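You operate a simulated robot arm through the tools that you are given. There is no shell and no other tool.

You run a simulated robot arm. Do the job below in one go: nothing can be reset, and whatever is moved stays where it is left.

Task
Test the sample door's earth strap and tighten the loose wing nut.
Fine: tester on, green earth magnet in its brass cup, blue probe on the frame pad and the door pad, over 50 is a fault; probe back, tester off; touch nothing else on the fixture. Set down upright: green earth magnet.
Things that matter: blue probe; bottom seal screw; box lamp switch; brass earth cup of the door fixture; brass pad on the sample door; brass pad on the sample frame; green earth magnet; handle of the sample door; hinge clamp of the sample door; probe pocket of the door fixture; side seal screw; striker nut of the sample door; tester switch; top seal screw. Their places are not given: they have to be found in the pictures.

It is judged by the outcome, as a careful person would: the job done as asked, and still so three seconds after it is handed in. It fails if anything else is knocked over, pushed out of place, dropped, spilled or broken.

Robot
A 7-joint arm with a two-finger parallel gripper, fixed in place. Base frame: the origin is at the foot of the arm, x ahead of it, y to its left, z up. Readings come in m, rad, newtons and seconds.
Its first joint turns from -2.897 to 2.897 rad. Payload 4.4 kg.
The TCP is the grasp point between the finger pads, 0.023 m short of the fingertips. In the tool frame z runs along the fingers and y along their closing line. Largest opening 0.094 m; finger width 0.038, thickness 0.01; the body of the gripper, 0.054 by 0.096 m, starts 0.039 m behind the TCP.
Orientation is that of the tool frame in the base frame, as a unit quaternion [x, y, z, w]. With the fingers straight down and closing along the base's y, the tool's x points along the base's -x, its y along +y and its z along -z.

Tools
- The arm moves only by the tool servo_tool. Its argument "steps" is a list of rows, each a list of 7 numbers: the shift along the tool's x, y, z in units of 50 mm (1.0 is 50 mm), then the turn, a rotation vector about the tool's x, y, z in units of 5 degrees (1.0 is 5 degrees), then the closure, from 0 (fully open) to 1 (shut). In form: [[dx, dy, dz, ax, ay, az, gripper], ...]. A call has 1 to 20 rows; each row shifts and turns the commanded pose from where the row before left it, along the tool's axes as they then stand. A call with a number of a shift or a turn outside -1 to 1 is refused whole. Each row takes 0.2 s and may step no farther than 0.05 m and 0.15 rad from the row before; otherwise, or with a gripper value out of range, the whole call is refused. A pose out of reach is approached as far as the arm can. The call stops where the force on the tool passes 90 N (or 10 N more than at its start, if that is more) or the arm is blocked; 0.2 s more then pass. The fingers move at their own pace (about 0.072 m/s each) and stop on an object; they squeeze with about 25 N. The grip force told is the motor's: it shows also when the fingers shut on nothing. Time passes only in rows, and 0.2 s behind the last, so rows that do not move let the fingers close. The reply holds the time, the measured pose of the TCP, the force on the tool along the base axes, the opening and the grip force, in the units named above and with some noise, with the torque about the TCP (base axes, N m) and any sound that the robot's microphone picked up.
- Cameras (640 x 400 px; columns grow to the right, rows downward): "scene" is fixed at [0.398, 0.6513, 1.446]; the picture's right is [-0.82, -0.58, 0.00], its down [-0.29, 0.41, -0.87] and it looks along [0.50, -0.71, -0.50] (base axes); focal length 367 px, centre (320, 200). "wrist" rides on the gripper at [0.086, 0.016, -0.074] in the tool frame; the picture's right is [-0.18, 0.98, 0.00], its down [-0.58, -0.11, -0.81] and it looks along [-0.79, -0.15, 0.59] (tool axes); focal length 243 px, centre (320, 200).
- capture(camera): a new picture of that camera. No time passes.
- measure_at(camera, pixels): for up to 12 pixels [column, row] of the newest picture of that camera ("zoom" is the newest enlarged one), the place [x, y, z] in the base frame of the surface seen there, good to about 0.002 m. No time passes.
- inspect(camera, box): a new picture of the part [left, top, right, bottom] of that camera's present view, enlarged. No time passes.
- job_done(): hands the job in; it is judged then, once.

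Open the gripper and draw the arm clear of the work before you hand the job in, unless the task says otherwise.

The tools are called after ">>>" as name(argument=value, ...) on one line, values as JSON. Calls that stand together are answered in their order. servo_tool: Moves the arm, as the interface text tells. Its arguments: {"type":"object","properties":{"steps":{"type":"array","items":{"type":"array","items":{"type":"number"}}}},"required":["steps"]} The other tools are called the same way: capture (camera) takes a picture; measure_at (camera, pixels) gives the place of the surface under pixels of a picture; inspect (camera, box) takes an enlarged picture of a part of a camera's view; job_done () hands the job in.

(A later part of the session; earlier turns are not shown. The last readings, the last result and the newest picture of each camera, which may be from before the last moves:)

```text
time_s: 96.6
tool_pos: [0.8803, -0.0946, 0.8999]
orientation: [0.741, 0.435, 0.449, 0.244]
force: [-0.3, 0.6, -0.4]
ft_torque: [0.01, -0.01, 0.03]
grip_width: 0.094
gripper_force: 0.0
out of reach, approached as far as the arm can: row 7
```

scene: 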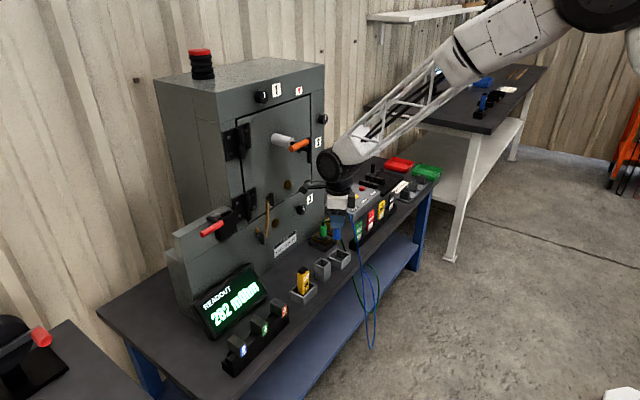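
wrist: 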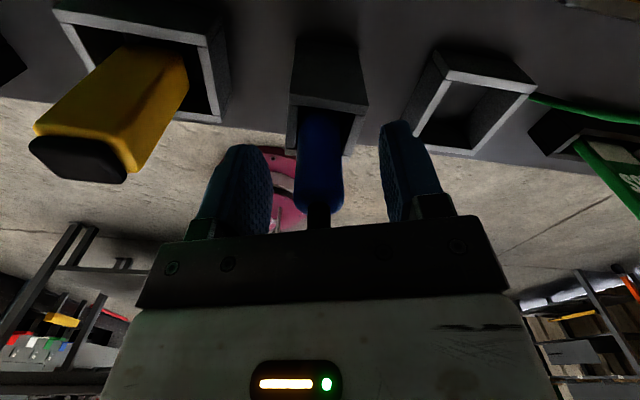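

Now at about 62° tilt. I roll toward camera-on-top (closing line level along y) and see what the arm allows.

>>> servo_tool(steps=[[0, 0, 0, 0, 0, 1, 0], [0, 0, 0, 0, 0, 1, 0], [0, 0, 0, 0, 0, 1, 0], [0, 0, 0, 0, 0, 1, 0], [0, 0, 0, 0, 0, 1, 0], [0, 0, 0, 0, 0, 1, 0], [0, 0, 0, 0, 0, 1, 0], [0, 0, 0, 0, 0, 1, 0], [0, 0, 0, 0, 0, 1, 0], [0, 0, 0, 0, 0, 1, 0], [0, 0, 0, 0, 0, 1, 0], [0, 0, 0, 0, 0, 1, 0], [0, 0, 0, 0, 0, 0, 0]])

>>> capture(camera="wrist")

>>> capture(camera="scene")

```text
time_s: 99.4
tool_pos: [0.8784, -0.0938, 0.8992]
orientation: [0.86, 0.006, 0.511, -0.013]
force: [0.2, -0.5, 0.1]
ft_torque: [-0.03, 0.0, 0.02]
grip_width: 0.0942
gripper_force: 0.0
```

```text
taken
```

wrist: 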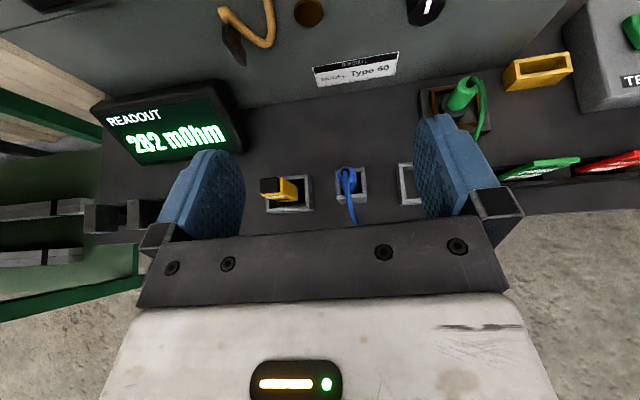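

```text
taken
```

scene: 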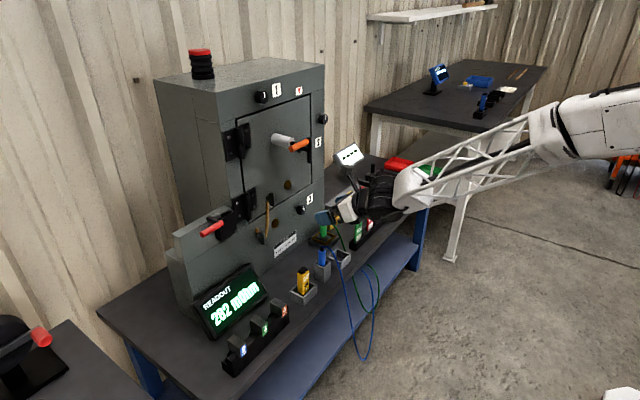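

Roll with the camera on top is reached at about 61° tilt. I move to about 6 cm in front of the door nut, fingers open, and look.

>>> servo_tool(steps=[[0.325, -0.334, 0.68, 0, 0, 0, 0.2], [0.325, -0.334, 0.68, 0, 0, 0, 0.3], [0.325, -0.334, 0.68, 0, 0, 0, 0.4], [0, 0, 0, 0, 0, 0, 0.4]])

>>> capture(camera="wrist")

>>> inspect(camera="scene", box=[230, 150, 350, 240])

```text
time_s: 100.4
tool_pos: [0.9898, -0.0415, 0.893]
orientation: [0.86, 0.006, 0.511, -0.012]
force: [-0.2, -0.8, 0.9]
ft_torque: [-0.01, 0.01, 0.01]
grip_width: 0.0563
gripper_force: 0.1
```

```text
taken
```

wrist: 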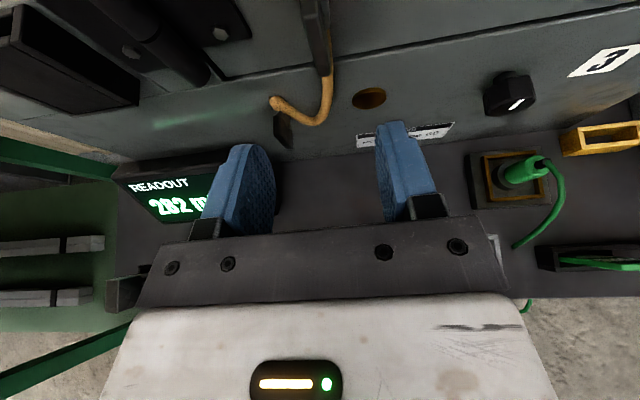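

```text
4.44 times, centred on (290, 195) of scene
```

zoom: 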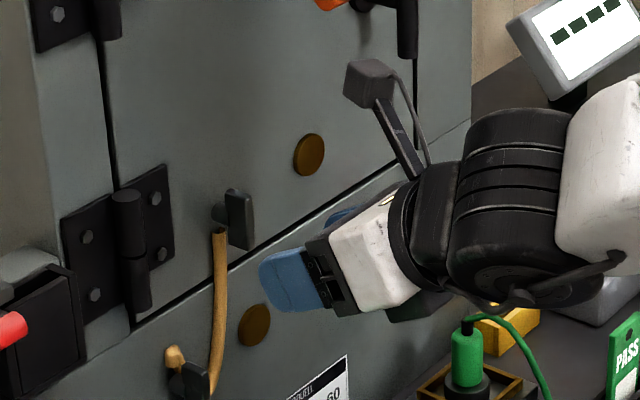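

Reached without limits. The camera on its bracket (zoom (370,80)) will pass below the orange door handle, so I measure the clearances around there and the nut's wing.

>>> measure_at(camera="zoom", pixels=[[407, 52], [402, 20], [330, 3], [355, 65], [370, 65], [385, 75], [360, 95], [240, 195], [240, 240], [228, 200], [247, 220], [222, 212]])

>>> measure_at(camera="scene", pixels=[[290, 150], [300, 147], [310, 141], [308, 150], [312, 160], [283, 138], [306, 133], [276, 137]])

>>> inspect(camera="wrist", box=[240, 0, 400, 100])

```text
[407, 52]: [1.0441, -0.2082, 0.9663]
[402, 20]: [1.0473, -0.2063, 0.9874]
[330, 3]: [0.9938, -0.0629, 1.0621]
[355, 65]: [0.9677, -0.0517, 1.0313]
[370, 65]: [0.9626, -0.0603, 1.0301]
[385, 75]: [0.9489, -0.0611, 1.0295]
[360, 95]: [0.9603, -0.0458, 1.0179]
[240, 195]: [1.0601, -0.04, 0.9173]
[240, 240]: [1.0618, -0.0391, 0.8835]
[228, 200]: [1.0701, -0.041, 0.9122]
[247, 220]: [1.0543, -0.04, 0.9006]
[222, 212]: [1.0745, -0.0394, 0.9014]
```

```text
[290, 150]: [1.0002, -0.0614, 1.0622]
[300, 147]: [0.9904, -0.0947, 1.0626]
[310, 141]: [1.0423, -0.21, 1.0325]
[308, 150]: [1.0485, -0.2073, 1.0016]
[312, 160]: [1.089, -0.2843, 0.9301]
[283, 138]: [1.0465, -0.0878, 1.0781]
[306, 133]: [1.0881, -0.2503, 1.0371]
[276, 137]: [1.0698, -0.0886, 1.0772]
```

```text
4.00 times, centred on (320, 50) of wrist
```

zoom: 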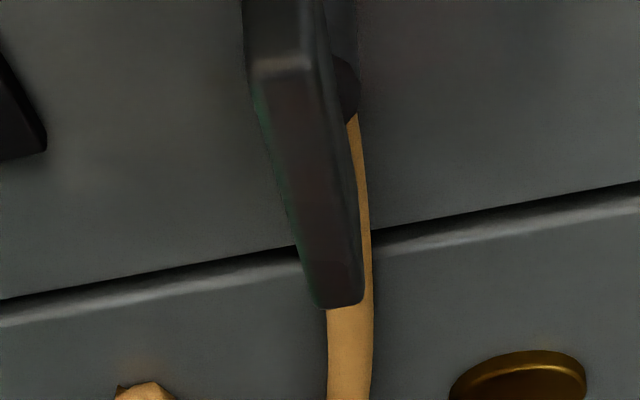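

The camera top (z≈1.031) will pass about 3 cm under the handle grip (z≈1.062), and turning clockwise swings it away downward. The wing is centred near y=−0.042; I narrow the opening to 0.035 m and advance 5 cm to straddle it.

>>> servo_tool(steps=[[0, 0, 0, 0, 0, 0, 0.628], [0.166, 0.008, 0.305, 0, 0, 0, 0.628], [0.166, 0.008, 0.305, 0, 0, 0, 0.628], [0.1, 0.005, 0.18, 0, 0, 0, 0.628], [0, 0, 0, 0, 0, 0, 0.628]])

>>> capture(camera="wrist")

>>> inspect(camera="scene", box=[230, 150, 330, 230])

```text
time_s: 101.6
tool_pos: [1.035, -0.0407, 0.8936]
orientation: [0.86, 0.006, 0.511, -0.013]
force: [-0.4, -0.7, -1.0]
ft_torque: [-0.02, -0.01, 0.03]
grip_width: 0.0352
gripper_force: 0.0
```

```text
taken
```

wrist: 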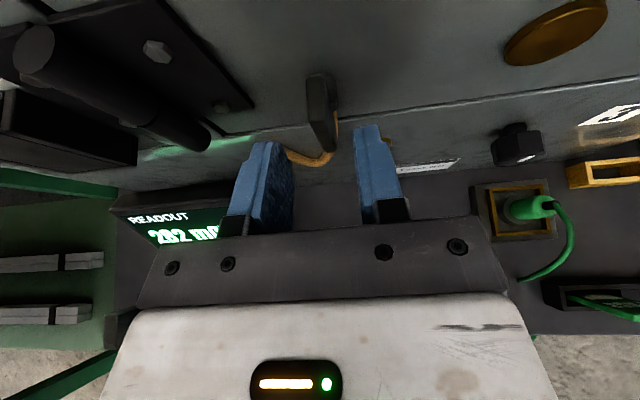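

```text
5.00 times, centred on (280, 190) of scene
```

zoom: 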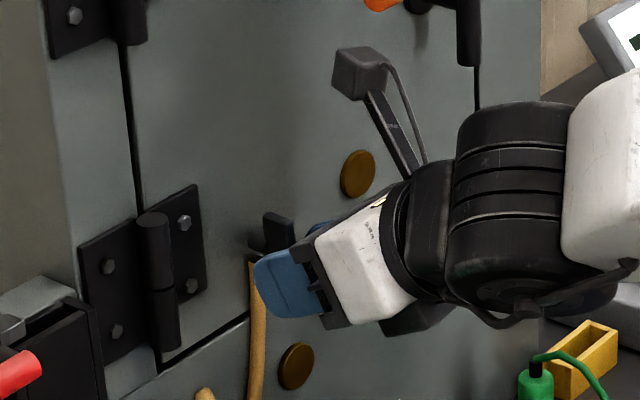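

The fingers are about to straddle the wing, which shows centred between them. I advance another 8 mm.

>>> servo_tool(steps=[[0.038, 0.002, 0.07, 0, 0, 0, 0.628], [0.038, 0.002, 0.07, 0, 0, 0, 0.628], [0, 0, 0, 0, 0, 0, 0.628]])

>>> inspect(camera="wrist", box=[220, 50, 420, 240])

>>> inspect(camera="scene", box=[250, 180, 310, 225])

```text
time_s: 102.4
tool_pos: [1.0438, -0.0406, 0.8949]
orientation: [0.86, 0.006, 0.51, -0.013]
force: [-0.7, -0.4, -0.2]
ft_torque: [0.02, -0.01, 0.01]
grip_width: 0.0349
gripper_force: 0.1
```

```text
2.11 times, centred on (320, 145) of wrist
```

zoom: 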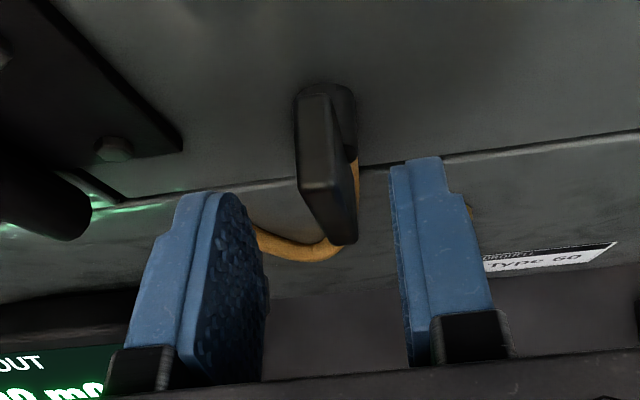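

```text
8.89 times, centred on (280, 202) of scene
```

zoom: 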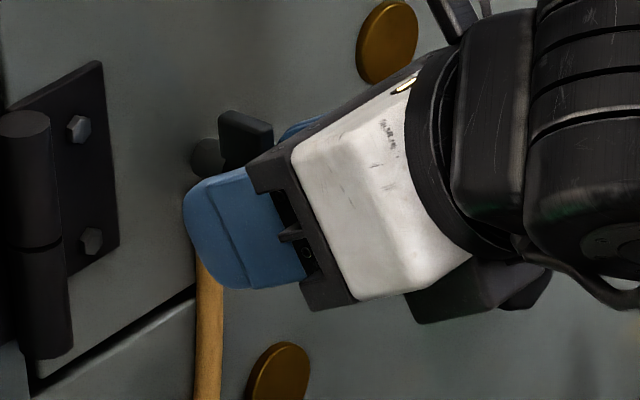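

The fingers straddle the wing cleanly, hub just behind. I close on it gently and check the grip width.

>>> servo_tool(steps=[[0, 0, 0, 0, 0, 0, 0.8], [0, 0, 0, 0, 0, 0, 1], [0, 0, 0, 0, 0, 0, 1], [0, 0, 0, 0, 0, 0, 1]])

>>> inspect(camera="wrist", box=[220, 50, 420, 240])

```text
time_s: 103.4
tool_pos: [1.0434, -0.0462, 0.8946]
orientation: [0.86, 0.004, 0.511, -0.012]
force: [-2.9, -88.8, 2.2]
ft_torque: [0.11, -0.21, -2.42]
grip_width: 0.0134
gripper_force: 45.2
```

```text
2.11 times, centred on (320, 145) of wrist
```

zoom: 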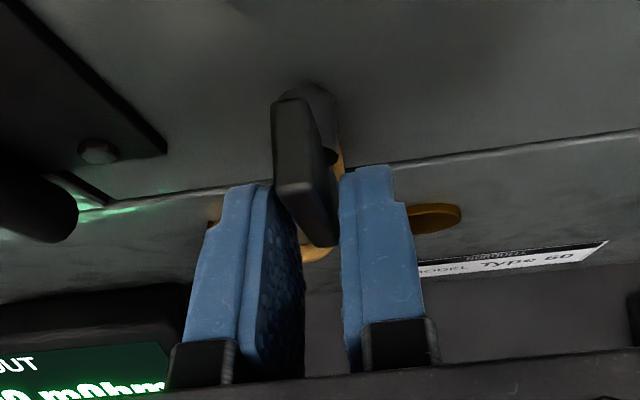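

The side force jumped to 89 N: the wing's true centre is more like y≈−0.046, so the grip pulled the arm off. I open at once and re-check.

>>> servo_tool(steps=[[0, 0, 0, 0, 0, 0, 0.7], [0, 0, 0, 0, 0, 0, 0.6], [0, 0, 0, 0, 0, 0, 0.6]])

>>> inspect(camera="wrist", box=[220, 50, 420, 240])

>>> inspect(camera="scene", box=[250, 180, 310, 225])

```text
time_s: 104.2
tool_pos: [1.044, -0.0395, 0.8937]
orientation: [0.86, 0.006, 0.51, -0.013]
force: [0.0, -0.1, -0.5]
ft_torque: [-0.01, -0.01, -0.01]
grip_width: 0.0378
gripper_force: 0.2
```

```text
2.11 times, centred on (320, 145) of wrist
```

zoom: 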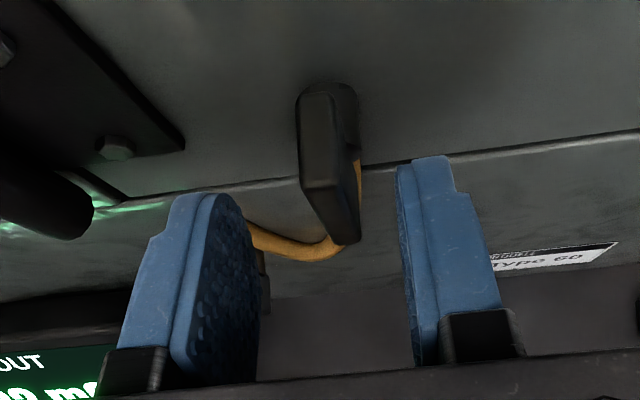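

```text
8.89 times, centred on (280, 202) of scene
```

zoom: 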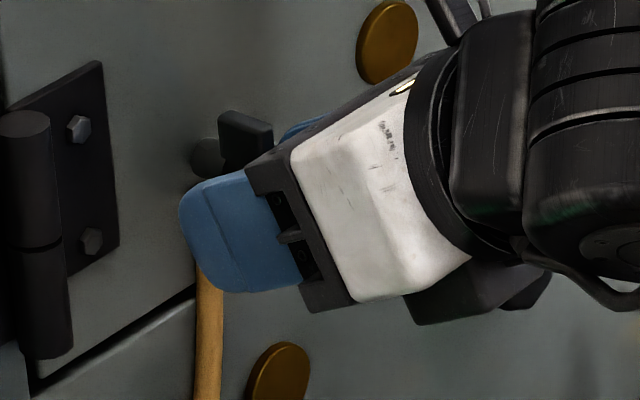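

Forces are zero again and the nut looks unchanged. I measure the wing and hub from this close view to find the true centre.

>>> inspect(camera="wrist", box=[290, 70, 360, 180])

>>> measure_at(camera="zoom", pixels=[[290, 110], [320, 110], [350, 100], [300, 160], [320, 165], [335, 165], [320, 200], [340, 210], [355, 180], [345, 225], [290, 140], [365, 120]])

```text
3.64 times, centred on (325, 125) of wrist
```

zoom: 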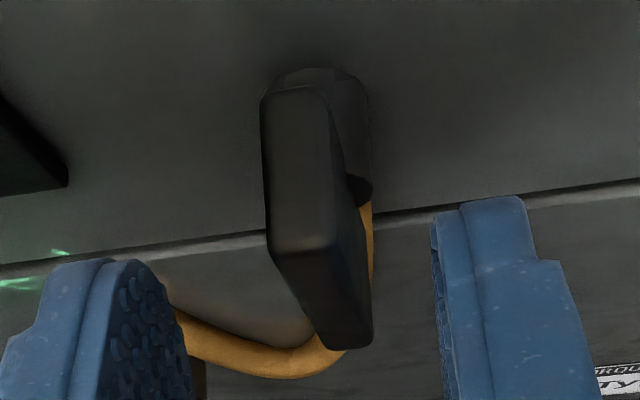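

```text
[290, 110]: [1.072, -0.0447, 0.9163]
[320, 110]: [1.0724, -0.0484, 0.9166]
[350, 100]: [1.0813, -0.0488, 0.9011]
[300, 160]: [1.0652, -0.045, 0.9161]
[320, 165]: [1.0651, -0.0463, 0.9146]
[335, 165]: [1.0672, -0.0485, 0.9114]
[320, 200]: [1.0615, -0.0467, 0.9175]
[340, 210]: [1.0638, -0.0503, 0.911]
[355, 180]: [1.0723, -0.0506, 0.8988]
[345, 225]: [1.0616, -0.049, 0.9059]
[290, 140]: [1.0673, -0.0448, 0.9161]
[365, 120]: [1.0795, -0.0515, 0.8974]
```

The wing's top face spans y≈−0.0415 to −0.0496 (centre −0.0455), and the hub (13 mm wide) starts at x≈1.071, which the tips had pinched. I shift 5 mm back and 5.5 mm to −y, then measure again.

>>> servo_tool(steps=[[-0.048, 0.106, -0.092, 0, 0, 0, 0.6], [0, 0, 0, 0, 0, 0, 0.6], [0, 0, 0, 0, 0, 0, 0.6]])

>>> inspect(camera="wrist", box=[250, 70, 390, 230])

```text
time_s: 105.0
tool_pos: [1.039, -0.0472, 0.8935]
orientation: [0.86, 0.006, 0.51, -0.013]
force: [-0.2, -0.7, -0.5]
ft_torque: [-0.03, 0.0, 0.01]
grip_width: 0.0376
gripper_force: 0.1
```

```text
2.50 times, centred on (320, 150) of wrist
```

zoom: 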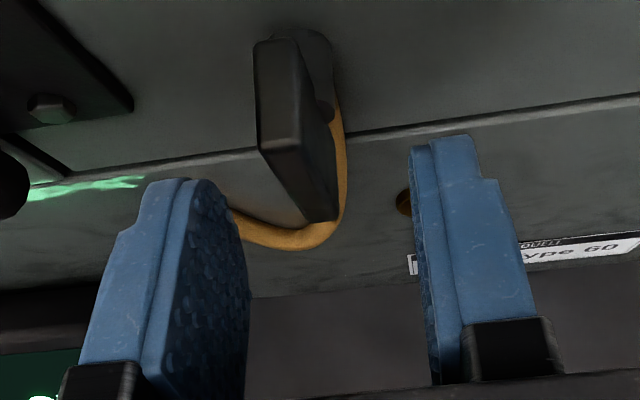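

I measure the finger inner faces and wing in this view to confirm the centring.

>>> measure_at(camera="zoom", pixels=[[188, 190], [205, 190], [235, 215], [245, 280], [418, 160], [430, 150], [415, 250], [268, 50], [290, 50], [265, 140], [292, 140], [330, 210]])

```text
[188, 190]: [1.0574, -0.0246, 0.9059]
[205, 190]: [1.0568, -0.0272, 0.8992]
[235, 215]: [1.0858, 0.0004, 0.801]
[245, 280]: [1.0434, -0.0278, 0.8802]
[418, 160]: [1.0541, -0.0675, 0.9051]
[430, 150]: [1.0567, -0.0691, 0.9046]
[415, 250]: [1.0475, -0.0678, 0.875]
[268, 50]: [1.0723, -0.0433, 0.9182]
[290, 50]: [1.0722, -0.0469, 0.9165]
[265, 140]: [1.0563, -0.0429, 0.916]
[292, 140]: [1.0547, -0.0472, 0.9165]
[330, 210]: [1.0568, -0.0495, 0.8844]
```

The finger mid-line is y≈−0.0475 and the wing centre about −0.0455. I shift 2 mm back and close in stages.

>>> servo_tool(steps=[[0, -0.04, 0, 0, 0, 0, 0.6], [0, 0, 0, 0, 0, 0, 0.8], [0, 0, 0, 0, 0, 0, 0.86], [0, 0, 0, 0, 0, 0, 0.86]])

```text
time_s: 106.0
tool_pos: [1.0377, -0.0451, 0.8933]
orientation: [0.86, 0.006, 0.511, -0.012]
force: [-0.3, -0.4, -0.1]
ft_torque: [-0.02, -0.01, 0.0]
grip_width: 0.0133
gripper_force: 0.0
```

No side force at 0.013 m opening. I close the rest of the way.

>>> servo_tool(steps=[[0, 0, 0, 0, 0, 0, 0.92], [0, 0, 0, 0, 0, 0, 1], [0, 0, 0, 0, 0, 0, 1]])

>>> inspect(camera="wrist", box=[250, 70, 390, 230])

```text
time_s: 106.8
tool_pos: [1.0389, -0.045, 0.8948]
orientation: [0.86, 0.006, 0.51, -0.013]
force: [1.7, -18.8, -1.2]
ft_torque: [0.09, 0.21, -0.93]
grip_width: 0.0082
gripper_force: 44.9
```

```text
2.50 times, centred on (320, 150) of wrist
```

zoom: 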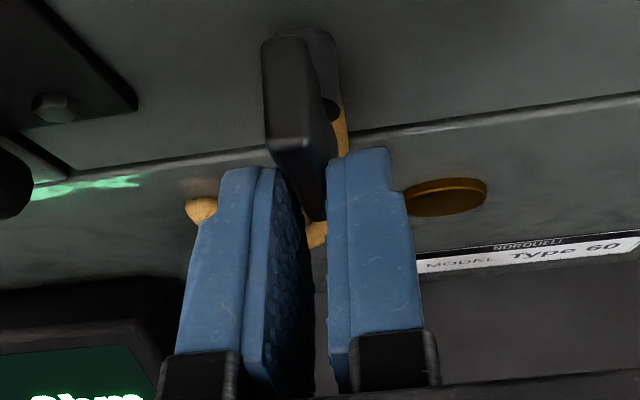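

It now grips the 8 mm wing with a modest side force. I relieve about 1 mm in y and begin turning clockwise about the nut axis, 10° first, watching the torque.

>>> servo_tool(steps=[[0, 0.02, 0, 0, 0, 0, 1], [0, 0, 0, 0.478, 0.024, 0.879, 1], [0, 0, 0, 0.478, 0.024, 0.879, 1], [0, 0, 0, 0, 0, 0, 1]])

>>> inspect(camera="wrist", box=[250, 70, 390, 230])

```text
time_s: 107.8
tool_pos: [1.0376, -0.0455, 0.8938]
orientation: [0.855, -0.038, 0.509, -0.089]
force: [-14.7, -3.6, 1.2]
ft_torque: [0.01, 0.39, -0.48]
grip_width: 0.0081
gripper_force: 44.8
```

```text
2.50 times, centred on (320, 150) of wrist
```

zoom: 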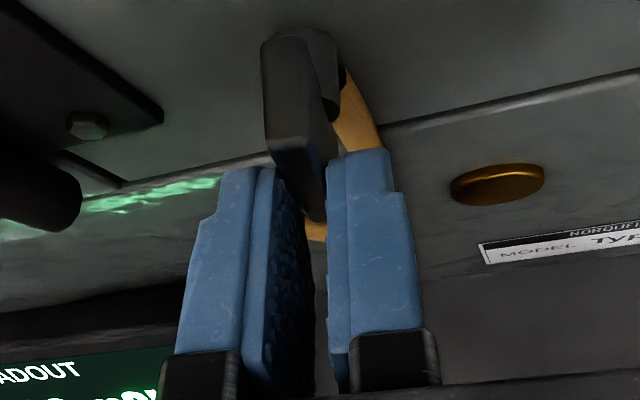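

The wing turned freely with the gripper (almost no torque), so this nut is the loose one. I keep turning clockwise, 20° more.

>>> servo_tool(steps=[[0, 0, 0, 0.478, 0.024, 0.879, 1], [0, 0, 0, 0.478, 0.024, 0.879, 1], [0, 0, 0, 0.478, 0.024, 0.879, 1], [0, 0, 0, 0.478, 0.024, 0.879, 1], [0, 0, 0, 0, 0, 0, 1]])

>>> inspect(camera="scene", box=[230, 150, 350, 240])

```text
time_s: 109.0
tool_pos: [1.0383, -0.0459, 0.894]
orientation: [0.827, -0.127, 0.495, -0.235]
force: [-10.9, 19.1, -3.5]
ft_torque: [0.06, 0.31, -0.02]
grip_width: 0.0079
gripper_force: 45.3
```

```text
4.44 times, centred on (290, 195) of scene
```

zoom: 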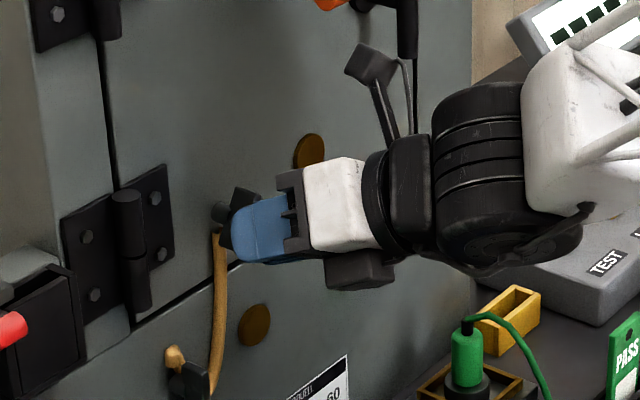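

30° turned, torque still low (0.06 Nm). I relieve the small side load by about 1 mm and turn another 20°.

>>> servo_tool(steps=[[-0.016, -0.017, -0.007, 0, 0, 0, 1], [0, 0, 0, 0.478, 0.024, 0.879, 1], [0, 0, 0, 0.478, 0.024, 0.879, 1], [0, 0, 0, 0.478, 0.024, 0.879, 1], [0, 0, 0, 0.478, 0.024, 0.879, 1], [0, 0, 0, 0, 0, 0, 1]])

```text
time_s: 110.4
tool_pos: [1.0381, -0.0459, 0.8944]
orientation: [0.773, -0.211, 0.466, -0.375]
force: [5.6, 7.8, -8.6]
ft_torque: [0.07, 0.95, 0.25]
grip_width: 0.0081
gripper_force: 45.5
```

50° turned and still light. I continue 20° more.

>>> servo_tool(steps=[[0, 0, 0, 0.478, 0.024, 0.879, 1], [0, 0, 0, 0.478, 0.024, 0.879, 1], [0, 0, 0, 0.478, 0.024, 0.879, 1], [0, 0, 0, 0.478, 0.024, 0.879, 1], [0, 0, 0, 0, 0, 0, 1]])

>>> inspect(camera="scene", box=[230, 150, 350, 240])

>>> capture(camera="wrist")

```text
time_s: 111.6
tool_pos: [1.0385, -0.0459, 0.8945]
orientation: [0.697, -0.288, 0.422, -0.504]
force: [-9.0, -3.4, -3.3]
ft_torque: [0.04, 0.85, 0.55]
grip_width: 0.0079
gripper_force: 45.0
```

```text
4.44 times, centred on (290, 195) of scene
```

zoom: 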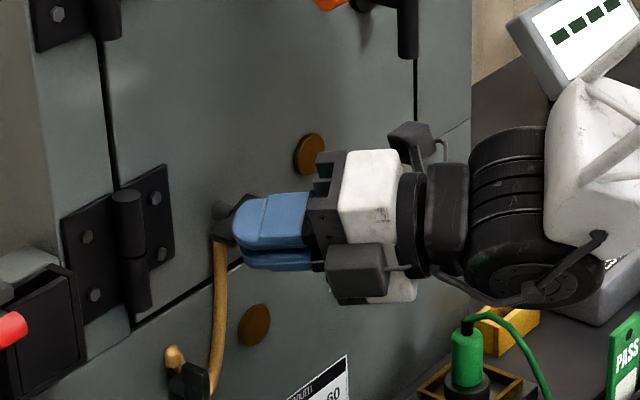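

```text
taken
```

wrist: 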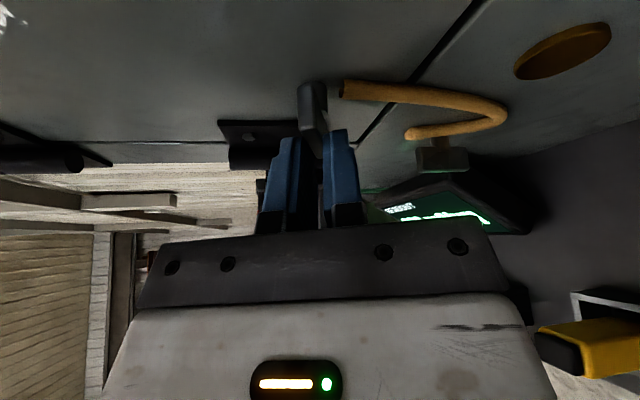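

70° turned, moving smoothly. I continue 20° more.

>>> servo_tool(steps=[[0, 0, 0, 0.478, 0.024, 0.879, 1], [0, 0, 0, 0.478, 0.024, 0.879, 1], [0, 0, 0, 0.478, 0.024, 0.879, 1], [0, 0, 0, 0.478, 0.024, 0.879, 1], [0, 0, 0, 0, 0, 0, 1]])

```text
time_s: 112.8
tool_pos: [1.0387, -0.0447, 0.8948]
orientation: [-0.599, 0.358, -0.365, 0.616]
force: [6.6, 1.1, -3.8]
ft_torque: [0.04, 0.63, -0.47]
grip_width: 0.008
gripper_force: 44.7
```

90° turned, torque still about 0.04 Nm. I continue 20° more and watch for the limit.

>>> servo_tool(steps=[[0, 0, 0, 0.478, 0.024, 0.879, 1], [0, 0, 0, 0.478, 0.024, 0.879, 1], [0, 0, 0, 0.478, 0.024, 0.879, 1], [0, 0, 0, 0.478, 0.024, 0.879, 1], [0, 0, 0, 0, 0, 0, 1]])

>>> inspect(camera="scene", box=[230, 150, 350, 240])

```text
time_s: 114.0
tool_pos: [1.0376, -0.0443, 0.8939]
orientation: [-0.483, 0.415, -0.297, 0.712]
force: [12.6, 12.5, -2.0]
ft_torque: [0.01, 0.72, -0.1]
grip_width: 0.0079
gripper_force: 44.8
```

```text
4.44 times, centred on (290, 195) of scene
```

zoom: 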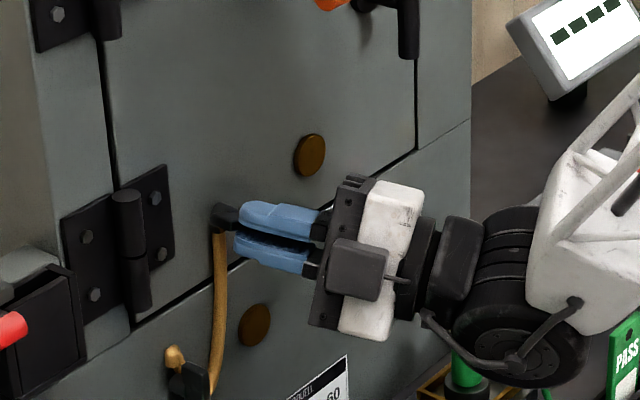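

110° turned, still free. I try another 15°.

>>> servo_tool(steps=[[0, 0, 0, 0.478, 0.024, 0.879, 1], [0, 0, 0, 0.478, 0.024, 0.879, 1], [0, 0, 0, 0.478, 0.024, 0.879, 1], [0, 0, 0, 0, 0, 0, 1]])

```text
time_s: 115.0
tool_pos: [1.0391, -0.0443, 0.8956]
orientation: [-0.385, 0.45, -0.242, 0.768]
force: [-0.1, 17.8, 8.1]
ft_torque: [0.04, 0.17, 0.86]
grip_width: 0.0081
gripper_force: 44.9
```

125° and no stop yet. I relieve the small side load and go 15° more.

>>> servo_tool(steps=[[-0.019, 0.004, 0.01, 0, 0, 0, 1], [0, 0, 0, 0.478, 0.024, 0.879, 1], [0, 0, 0, 0.478, 0.024, 0.879, 1], [0, 0, 0, 0.478, 0.024, 0.879, 1], [0, 0, 0, 0, 0, 0, 1]])

>>> inspect(camera="scene", box=[250, 180, 310, 225])

```text
time_s: 116.2
tool_pos: [1.0375, -0.0443, 0.8947]
orientation: [-0.281, 0.479, -0.181, 0.812]
force: [-6.1, -9.1, 2.1]
ft_torque: [0.02, 0.39, 0.06]
grip_width: 0.008
gripper_force: 45.2
```

```text
8.89 times, centred on (280, 202) of scene
```

zoom: 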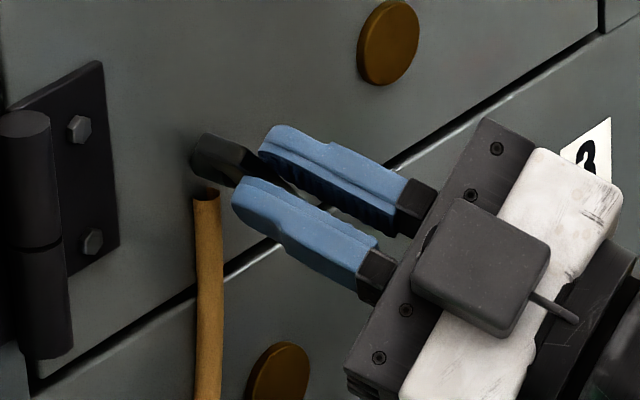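

140° turned with no resistance. I continue 15° more in the same grip.

>>> servo_tool(steps=[[0, 0, 0, 0.478, 0.024, 0.879, 1], [0, 0, 0, 0.478, 0.024, 0.879, 1], [0, 0, 0, 0.478, 0.024, 0.879, 1], [0, 0, 0, 0, 0, 0, 1]])

```text
time_s: 117.0
tool_pos: [1.0439, -0.0491, 0.8872]
orientation: [-0.189, 0.499, -0.123, 0.837]
force: [-72.7, -24.0, 13.5]
ft_torque: [0.18, -0.32, 0.45]
grip_width: 0.0079
gripper_force: 44.6
out of reach, approached as far as the arm can: row 3
stopped in row 4: the force on the tool passed its limit at 430 N (the readings are from after the stop); the commanded pose is now the measured one
```

The arm hit a joint limit and jerked, with a force spike. I open the fingers at once to unload the nut.

>>> servo_tool(steps=[[0, 0, 0, 0, 0, 0, 0.85], [0, 0, 0, 0, 0, 0, 0.6], [0, 0, 0, 0, 0, 0, 0.6]])

>>> inspect(camera="scene", box=[250, 180, 310, 225])

>>> capture(camera="scene")

```text
time_s: 117.8
tool_pos: [1.0457, -0.0452, 0.8882]
orientation: [-0.19, 0.499, -0.122, 0.836]
force: [0.3, 0.2, 0.0]
ft_torque: [0.03, -0.02, -0.02]
grip_width: 0.0376
gripper_force: 0.0
```

```text
8.89 times, centred on (280, 202) of scene
```

zoom: 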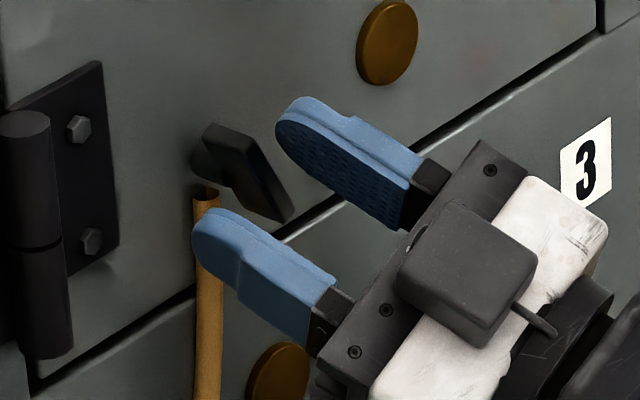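

```text
taken
```

scene: 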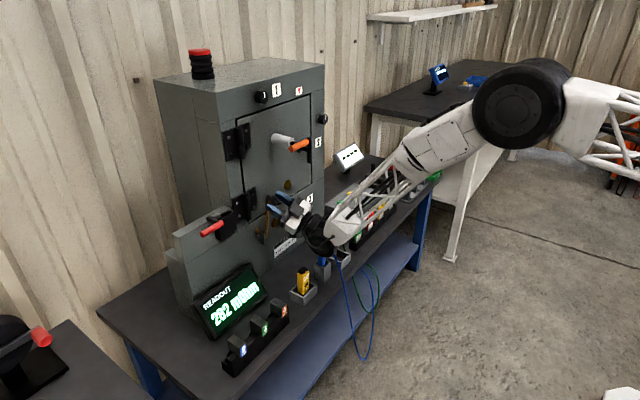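

The fixture looks undamaged; the wing has turned about 150°. I back straight off in −x away from the nut.

>>> servo_tool(steps=[[-0.118, -0.004, -0.22, 0, 0, 0, 0.5], [-0.236, -0.007, -0.44, 0, 0, 0, 0.4], [-0.236, -0.007, -0.44, 0, 0, 0, 0.4], [-0.236, -0.007, -0.44, 0, 0, 0, 0.4], [0, 0, 0, 0, 0, 0, 0.4]])

>>> inspect(camera="scene", box=[230, 160, 350, 250])

>>> capture(camera="wrist")

```text
time_s: 119.0
tool_pos: [0.9584, -0.0464, 0.8863]
orientation: [-0.19, 0.499, -0.123, 0.837]
force: [0.2, 0.2, 0.3]
ft_torque: [0.0, -0.01, 0.02]
grip_width: 0.0562
gripper_force: 0.1
```

```text
4.44 times, centred on (290, 205) of scene
```

zoom: 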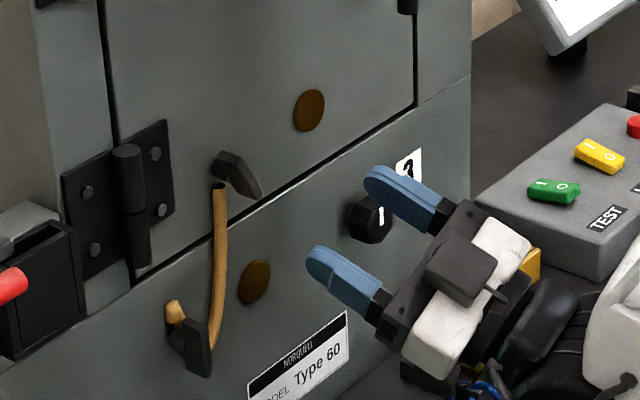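

```text
taken
```

wrist: 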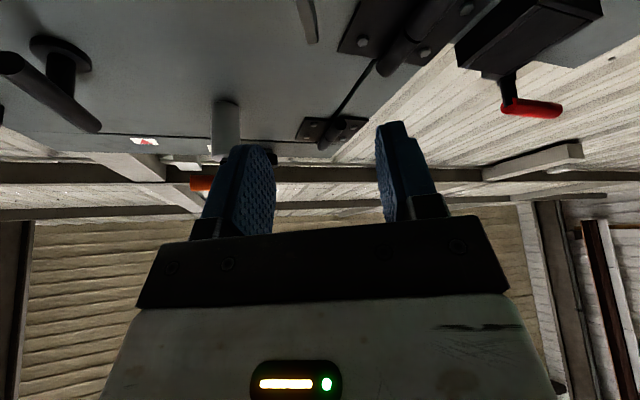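

The wing now leans about 30° the other way, as expected after ~150°. I rotate the gripper back about the same axis for a fresh grip.

>>> servo_tool(steps=[[0, 0, 0, -0.475, -0.02, -0.88, 0.4], [0, 0, 0, -0.475, -0.02, -0.88, 0.4], [0, 0, 0, -0.475, -0.02, -0.88, 0.4], [0, 0, 0, -0.475, -0.02, -0.88, 0.4], [0, 0, 0, -0.475, -0.02, -0.88, 0.4], [0, 0, 0, -0.475, -0.02, -0.88, 0.4], [0, 0, 0, -0.475, -0.02, -0.88, 0.4], [0, 0, 0, -0.475, -0.02, -0.88, 0.4], [0, 0, 0, -0.475, -0.02, -0.88, 0.4], [0, 0, 0, -0.475, -0.02, -0.88, 0.4], [0, 0, 0, -0.475, -0.02, -0.88, 0.4], [0, 0, 0, -0.475, -0.02, -0.88, 0.4], [0, 0, 0, -0.475, -0.02, -0.88, 0.4], [0, 0, 0, -0.475, -0.02, -0.88, 0.4], [0, 0, 0, -0.475, -0.02, -0.88, 0.4], [0, 0, 0, 0, 0, 0, 0.4]])

>>> servo_tool(steps=[[0, 0, 0, -0.475, -0.02, -0.88, 0.6], [0, 0, 0, -0.475, -0.02, -0.88, 0.8], [0, 0, 0, -0.475, -0.02, -0.88, 1], [0, 0, 0, -0.475, -0.02, -0.88, 1], [0, 0, 0, -0.475, -0.02, -0.88, 1], [0, 0, 0, -0.475, -0.02, -0.88, 1], [0, 0, 0, -0.475, -0.02, -0.88, 1], [0, 0, 0, -0.475, -0.02, -0.88, 1], [0, 0, 0, -0.475, -0.02, -0.88, 1], [0, 0, 0, -0.475, -0.02, -0.88, 1], [0, 0, 0, -0.475, -0.02, -0.88, 1], [0, 0, 0, -0.475, -0.02, -0.88, 1], [0, 0, 0, -0.475, -0.02, -0.88, 1], [0, 0, 0, -0.475, -0.02, -0.88, 1], [0, 0, 0, 0, 0, 0, 1]])

>>> capture(camera="scene")

>>> capture(camera="wrist")

```text
time_s: 122.4
tool_pos: [0.9586, -0.046, 0.8863]
orientation: [0.662, -0.32, 0.398, -0.549]
force: [-0.6, 0.1, -0.3]
ft_torque: [0.02, -0.01, 0.0]
grip_width: 0.0564
gripper_force: 0.1
```

```text
time_s: 125.6
tool_pos: [0.958, -0.0451, 0.888]
orientation: [0.858, -0.029, 0.508, -0.072]
force: [0.5, 0.1, -0.4]
ft_torque: [0.0, 0.03, -0.02]
grip_width: 0.0002
gripper_force: 25.0
```

```text
taken
```

scene: 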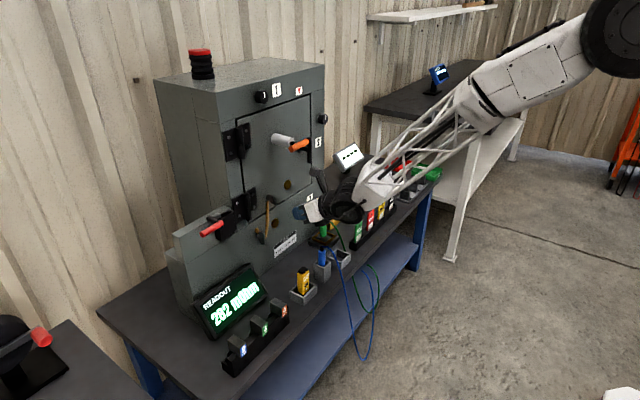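

```text
taken
```

wrist: 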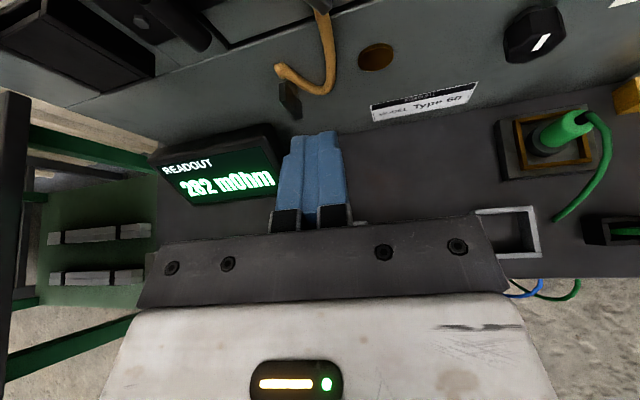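

The gripper is back near its starting roll (8°), fingers closed. I look closely at the wing's present angle and measure its ends.

>>> inspect(camera="scene", box=[255, 180, 300, 215])

>>> measure_at(camera="zoom", pixels=[[190, 130], [210, 150], [250, 190], [285, 230], [300, 245], [180, 175], [240, 230], [230, 160], [270, 200], [110, 100], [60, 150]])

```text
11.43 times, centred on (278, 198) of scene
```

zoom: 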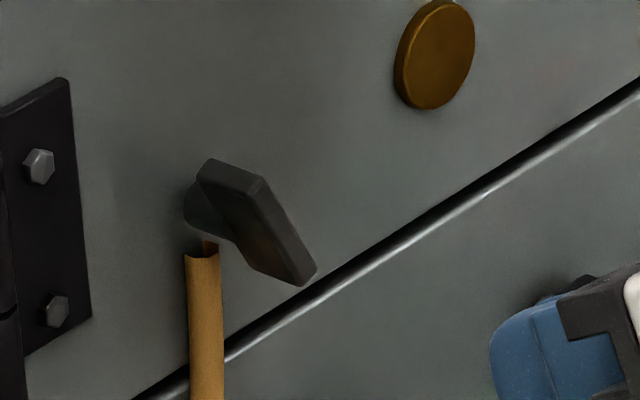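

```text
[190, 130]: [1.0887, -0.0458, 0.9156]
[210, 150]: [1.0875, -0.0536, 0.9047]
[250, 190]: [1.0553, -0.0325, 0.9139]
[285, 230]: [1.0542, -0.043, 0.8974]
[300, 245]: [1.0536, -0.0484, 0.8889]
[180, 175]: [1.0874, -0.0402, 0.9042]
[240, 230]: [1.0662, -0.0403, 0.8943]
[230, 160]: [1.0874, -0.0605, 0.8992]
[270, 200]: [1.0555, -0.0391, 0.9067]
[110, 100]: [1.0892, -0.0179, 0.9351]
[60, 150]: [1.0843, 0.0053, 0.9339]
```

The wing leans 32° (147° turned), its lower end on the −y side. I place the closed fingertips beside its lower end at y≈−0.095 so I can nudge it on clockwise to upright.

>>> servo_tool(steps=[[0.133, 0.516, 0.279, 0, 0, 0, 1], [0.133, 0.516, 0.279, 0, 0, 0, 1], [0.225, 0.011, 0.409, 0, 0, 0, 1], [0.225, 0.011, 0.409, 0, 0, 0, 1], [0, 0, 0, 0, 0, 0, 1]])

>>> inspect(camera="wrist", box=[220, 50, 400, 230])

>>> inspect(camera="scene", box=[250, 180, 310, 225])

```text
time_s: 126.8
tool_pos: [1.0378, -0.0959, 0.878]
orientation: [0.858, -0.031, 0.508, -0.071]
force: [0.2, -0.5, -0.1]
ft_torque: [0.01, 0.04, -0.01]
grip_width: 0.0001
gripper_force: 24.5
```

```text
2.22 times, centred on (310, 140) of wrist
```

zoom: 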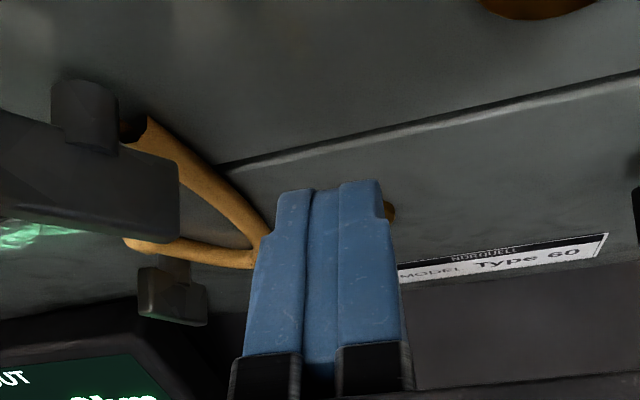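

```text
8.89 times, centred on (280, 202) of scene
```

zoom: 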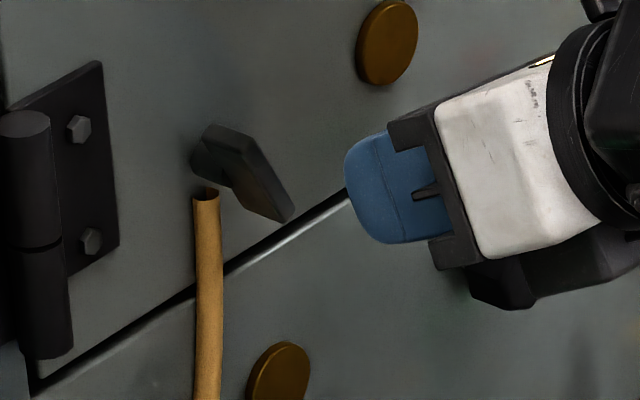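

The fingertips are beside the lower end of the wing. I push toward +y: 22 mm to contact, then small steps, watching force.

>>> servo_tool(steps=[[-0.027, -0.2175, 0.0207, 0, 0, 0, 1], [-0.027, -0.2175, 0.0207, 0, 0, 0, 1], [-0.0098, -0.079, 0.0075, 0, 0, 0, 1], [-0.0098, -0.079, 0.0075, 0, 0, 0, 1], [0, 0, 0, 0, 0, 0, 1]])

>>> inspect(camera="scene", box=[250, 180, 310, 225])

```text
time_s: 128.0
tool_pos: [1.035, -0.066, 0.8767]
orientation: [0.858, -0.031, 0.508, -0.071]
force: [-1.3, -6.9, -6.2]
ft_torque: [-0.05, 0.17, -0.14]
grip_width: 0.0002
gripper_force: 25.0
```

```text
8.89 times, centred on (280, 202) of scene
```

zoom: 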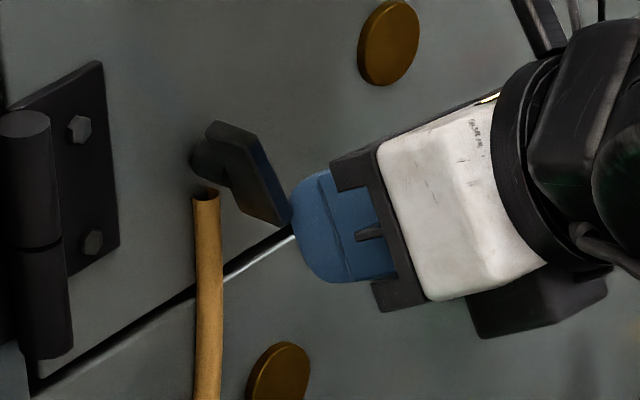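

The wing is moving (about 7 N push). I continue in 4 mm steps.

>>> servo_tool(steps=[[-0.0098, -0.079, 0.0075, 0, 0, 0, 1], [-0.0098, -0.079, 0.0075, 0, 0, 0, 1], [0, 0, 0, 0, 0, 0, 1]])

>>> inspect(camera="scene", box=[250, 180, 310, 225])

```text
time_s: 128.8
tool_pos: [1.0381, -0.0593, 0.8794]
orientation: [0.857, -0.031, 0.51, -0.071]
force: [-2.2, -33.1, 5.3]
ft_torque: [-0.15, -0.12, -0.71]
grip_width: 0.0
gripper_force: 25.0
```

```text
8.89 times, centred on (280, 202) of scene
```

zoom: 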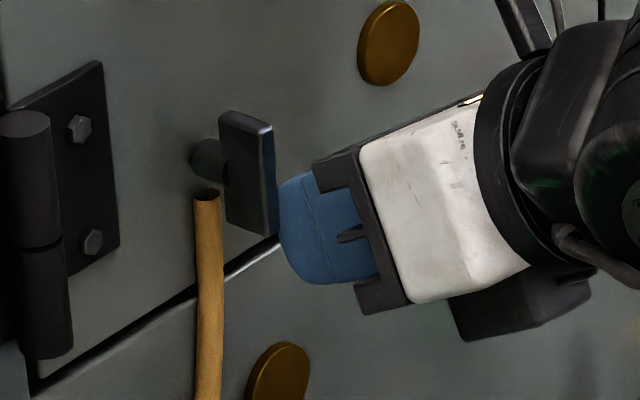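

The wing stands upright again (about 180° turned). I back the fingertips off, square up the roll and line up for a new grip.

>>> servo_tool(steps=[[0.049, 0.395, -0.038, 0, 0, 0, 1], [-0.217, -0.011, -0.394, 0, 0, 0, 1], [-0.217, -0.011, -0.394, 0, 0, 0, 1], [0, 0, 0, -0.38, -0.016, -0.7, 0.8], [0, 0, 0, -0.38, -0.016, -0.7, 0.6], [0.228, -0.676, -0.192, 0, 0, 0, 0.6], [0, 0, 0, 0, 0, 0, 0.6]])

>>> inspect(camera="wrist", box=[220, 0, 420, 200])

>>> inspect(camera="scene", box=[250, 180, 310, 225])

```text
time_s: 130.4
tool_pos: [0.988, -0.0444, 0.8929]
orientation: [0.861, 0.006, 0.509, -0.012]
force: [-0.2, 0.1, -0.4]
ft_torque: [0.01, -0.01, 0.02]
grip_width: 0.0375
gripper_force: 0.0
```

```text
2.00 times, centred on (320, 100) of wrist
```

zoom: 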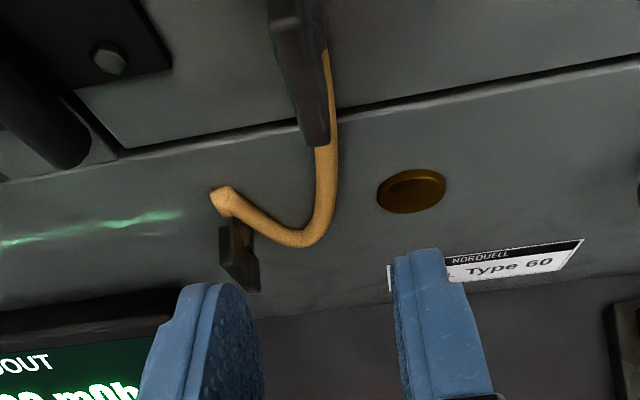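

```text
8.89 times, centred on (280, 202) of scene
```

zoom: 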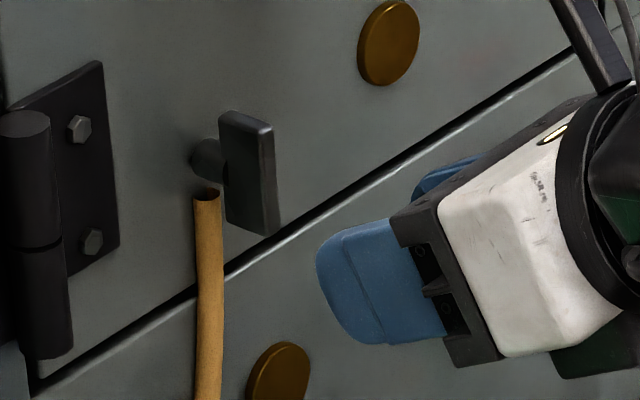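

Orientation matches the first grip. I advance to straddle the wing again and close in stages.

>>> servo_tool(steps=[[0.165, 0.015, 0.289, 0, 0, 0, 0.6], [0.165, 0.015, 0.289, 0, 0, 0, 0.6], [0.165, 0.015, 0.289, 0, 0, 0, 0.6], [0, 0, 0, 0, 0, 0, 0.8], [0, 0, 0, 0, 0, 0, 0.86], [0, 0, 0, 0, 0, 0, 0.86]])

>>> inspect(camera="wrist", box=[250, 70, 390, 230])

```text
time_s: 131.8
tool_pos: [1.0378, -0.0457, 0.8941]
orientation: [0.861, 0.004, 0.509, -0.01]
force: [-0.4, 0.3, -0.1]
ft_torque: [-0.01, -0.01, -0.02]
grip_width: 0.0132
gripper_force: 0.0
```

```text
2.50 times, centred on (320, 150) of wrist
```

zoom: 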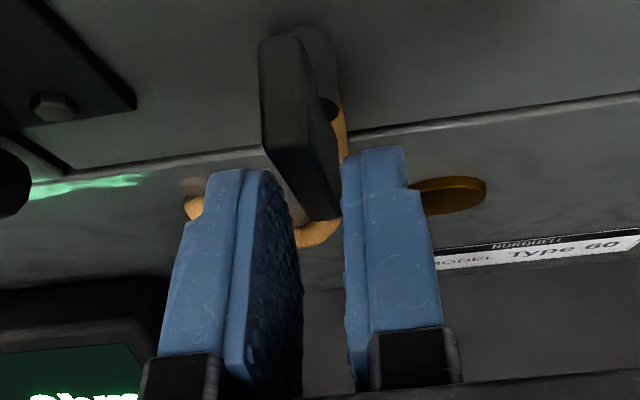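

The wing is centred between the fingers with no force. I close fully and turn 10° clockwise, checking torque.

>>> servo_tool(steps=[[0, 0, 0, 0, 0, 0, 0.92], [0, 0, 0, 0, 0, 0, 1], [0, 0, 0, 0, 0, 0, 1]])

>>> servo_tool(steps=[[0, 0, 0, 0.239, 0.012, 0.44, 1], [0, 0, 0, 0.239, 0.012, 0.44, 1], [0, 0, 0, 0.239, 0.012, 0.44, 1], [0, 0, 0, 0.239, 0.012, 0.44, 1], [0, 0, 0, 0, 0, 0, 1]])

```text
time_s: 132.6
tool_pos: [1.0383, -0.0465, 0.8945]
orientation: [0.86, 0.005, 0.509, -0.012]
force: [2.0, 4.6, -0.2]
ft_torque: [-0.79, 0.03, -0.16]
grip_width: 0.008
gripper_force: 45.2
```

```text
time_s: 133.8
tool_pos: [1.0381, -0.046, 0.8937]
orientation: [0.856, -0.04, 0.508, -0.087]
force: [-12.9, 8.5, -0.8]
ft_torque: [-1.25, -0.2, 0.16]
grip_width: 0.0126
gripper_force: 44.8
```

Now the torque rose to 1.25 Nm and the wing no longer follows: the nut has come up tight. I look at the wing before releasing.

>>> inspect(camera="wrist", box=[250, 70, 390, 230])

>>> inspect(camera="scene", box=[250, 180, 310, 225])

```text
2.50 times, centred on (320, 150) of wrist
```

zoom: 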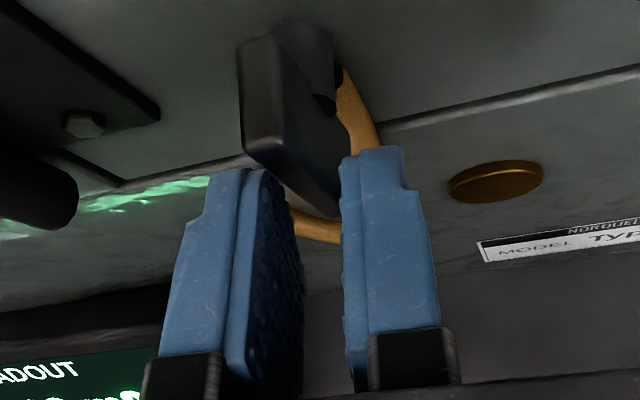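

```text
8.89 times, centred on (280, 202) of scene
```

zoom: 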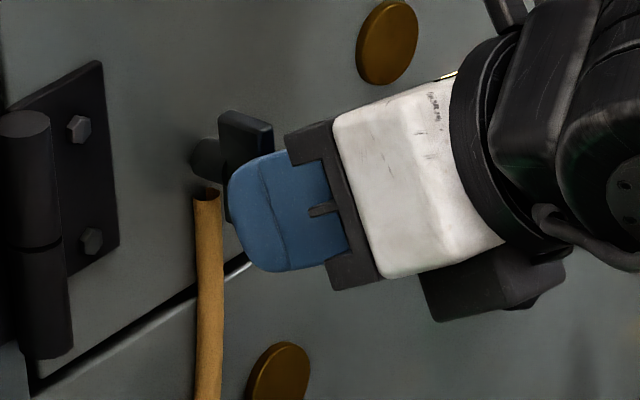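

The wing is upright at its stop and resists firmly. I open the fingers, back straight off and then retest the door pad to verify.

>>> servo_tool(steps=[[0, 0, 0, 0, 0, 0, 0.75], [0, 0, 0, 0, 0, 0, 0.55], [0, 0, 0, 0, 0, 0, 0.55], [-0.165, -0.008, -0.289, 0, 0, 0, 0.55], [-0.239, -0.012, -0.44, 0, 0, 0, 0.55], [-0.239, -0.012, -0.44, 0, 0, 0, 0.5], [-0.239, -0.012, -0.44, 0, 0, 0, 0.36], [0, 0, 0, 0, 0, 0, 0.36]])

>>> capture(camera="scene")

>>> inspect(camera="scene", box=[230, 160, 350, 250])

```text
time_s: 135.6
tool_pos: [0.9463, -0.0468, 0.8938]
orientation: [0.856, -0.04, 0.507, -0.087]
force: [0.1, 0.0, -0.8]
ft_torque: [-0.02, 0.01, -0.01]
grip_width: 0.0601
gripper_force: 0.0
```

```text
taken
```

scene: 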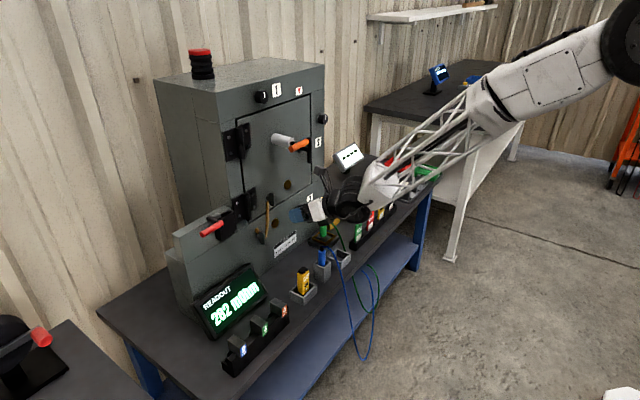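

```text
4.44 times, centred on (290, 205) of scene
```

zoom: 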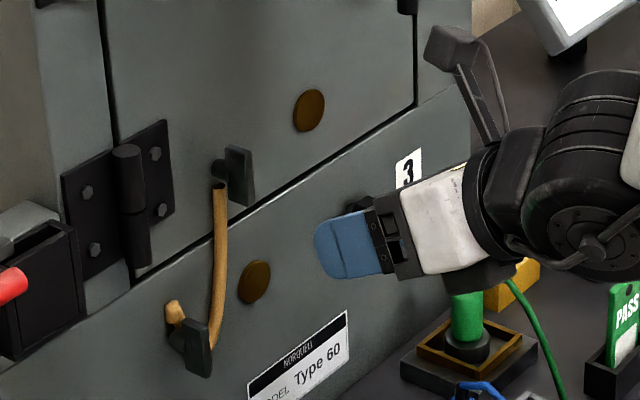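

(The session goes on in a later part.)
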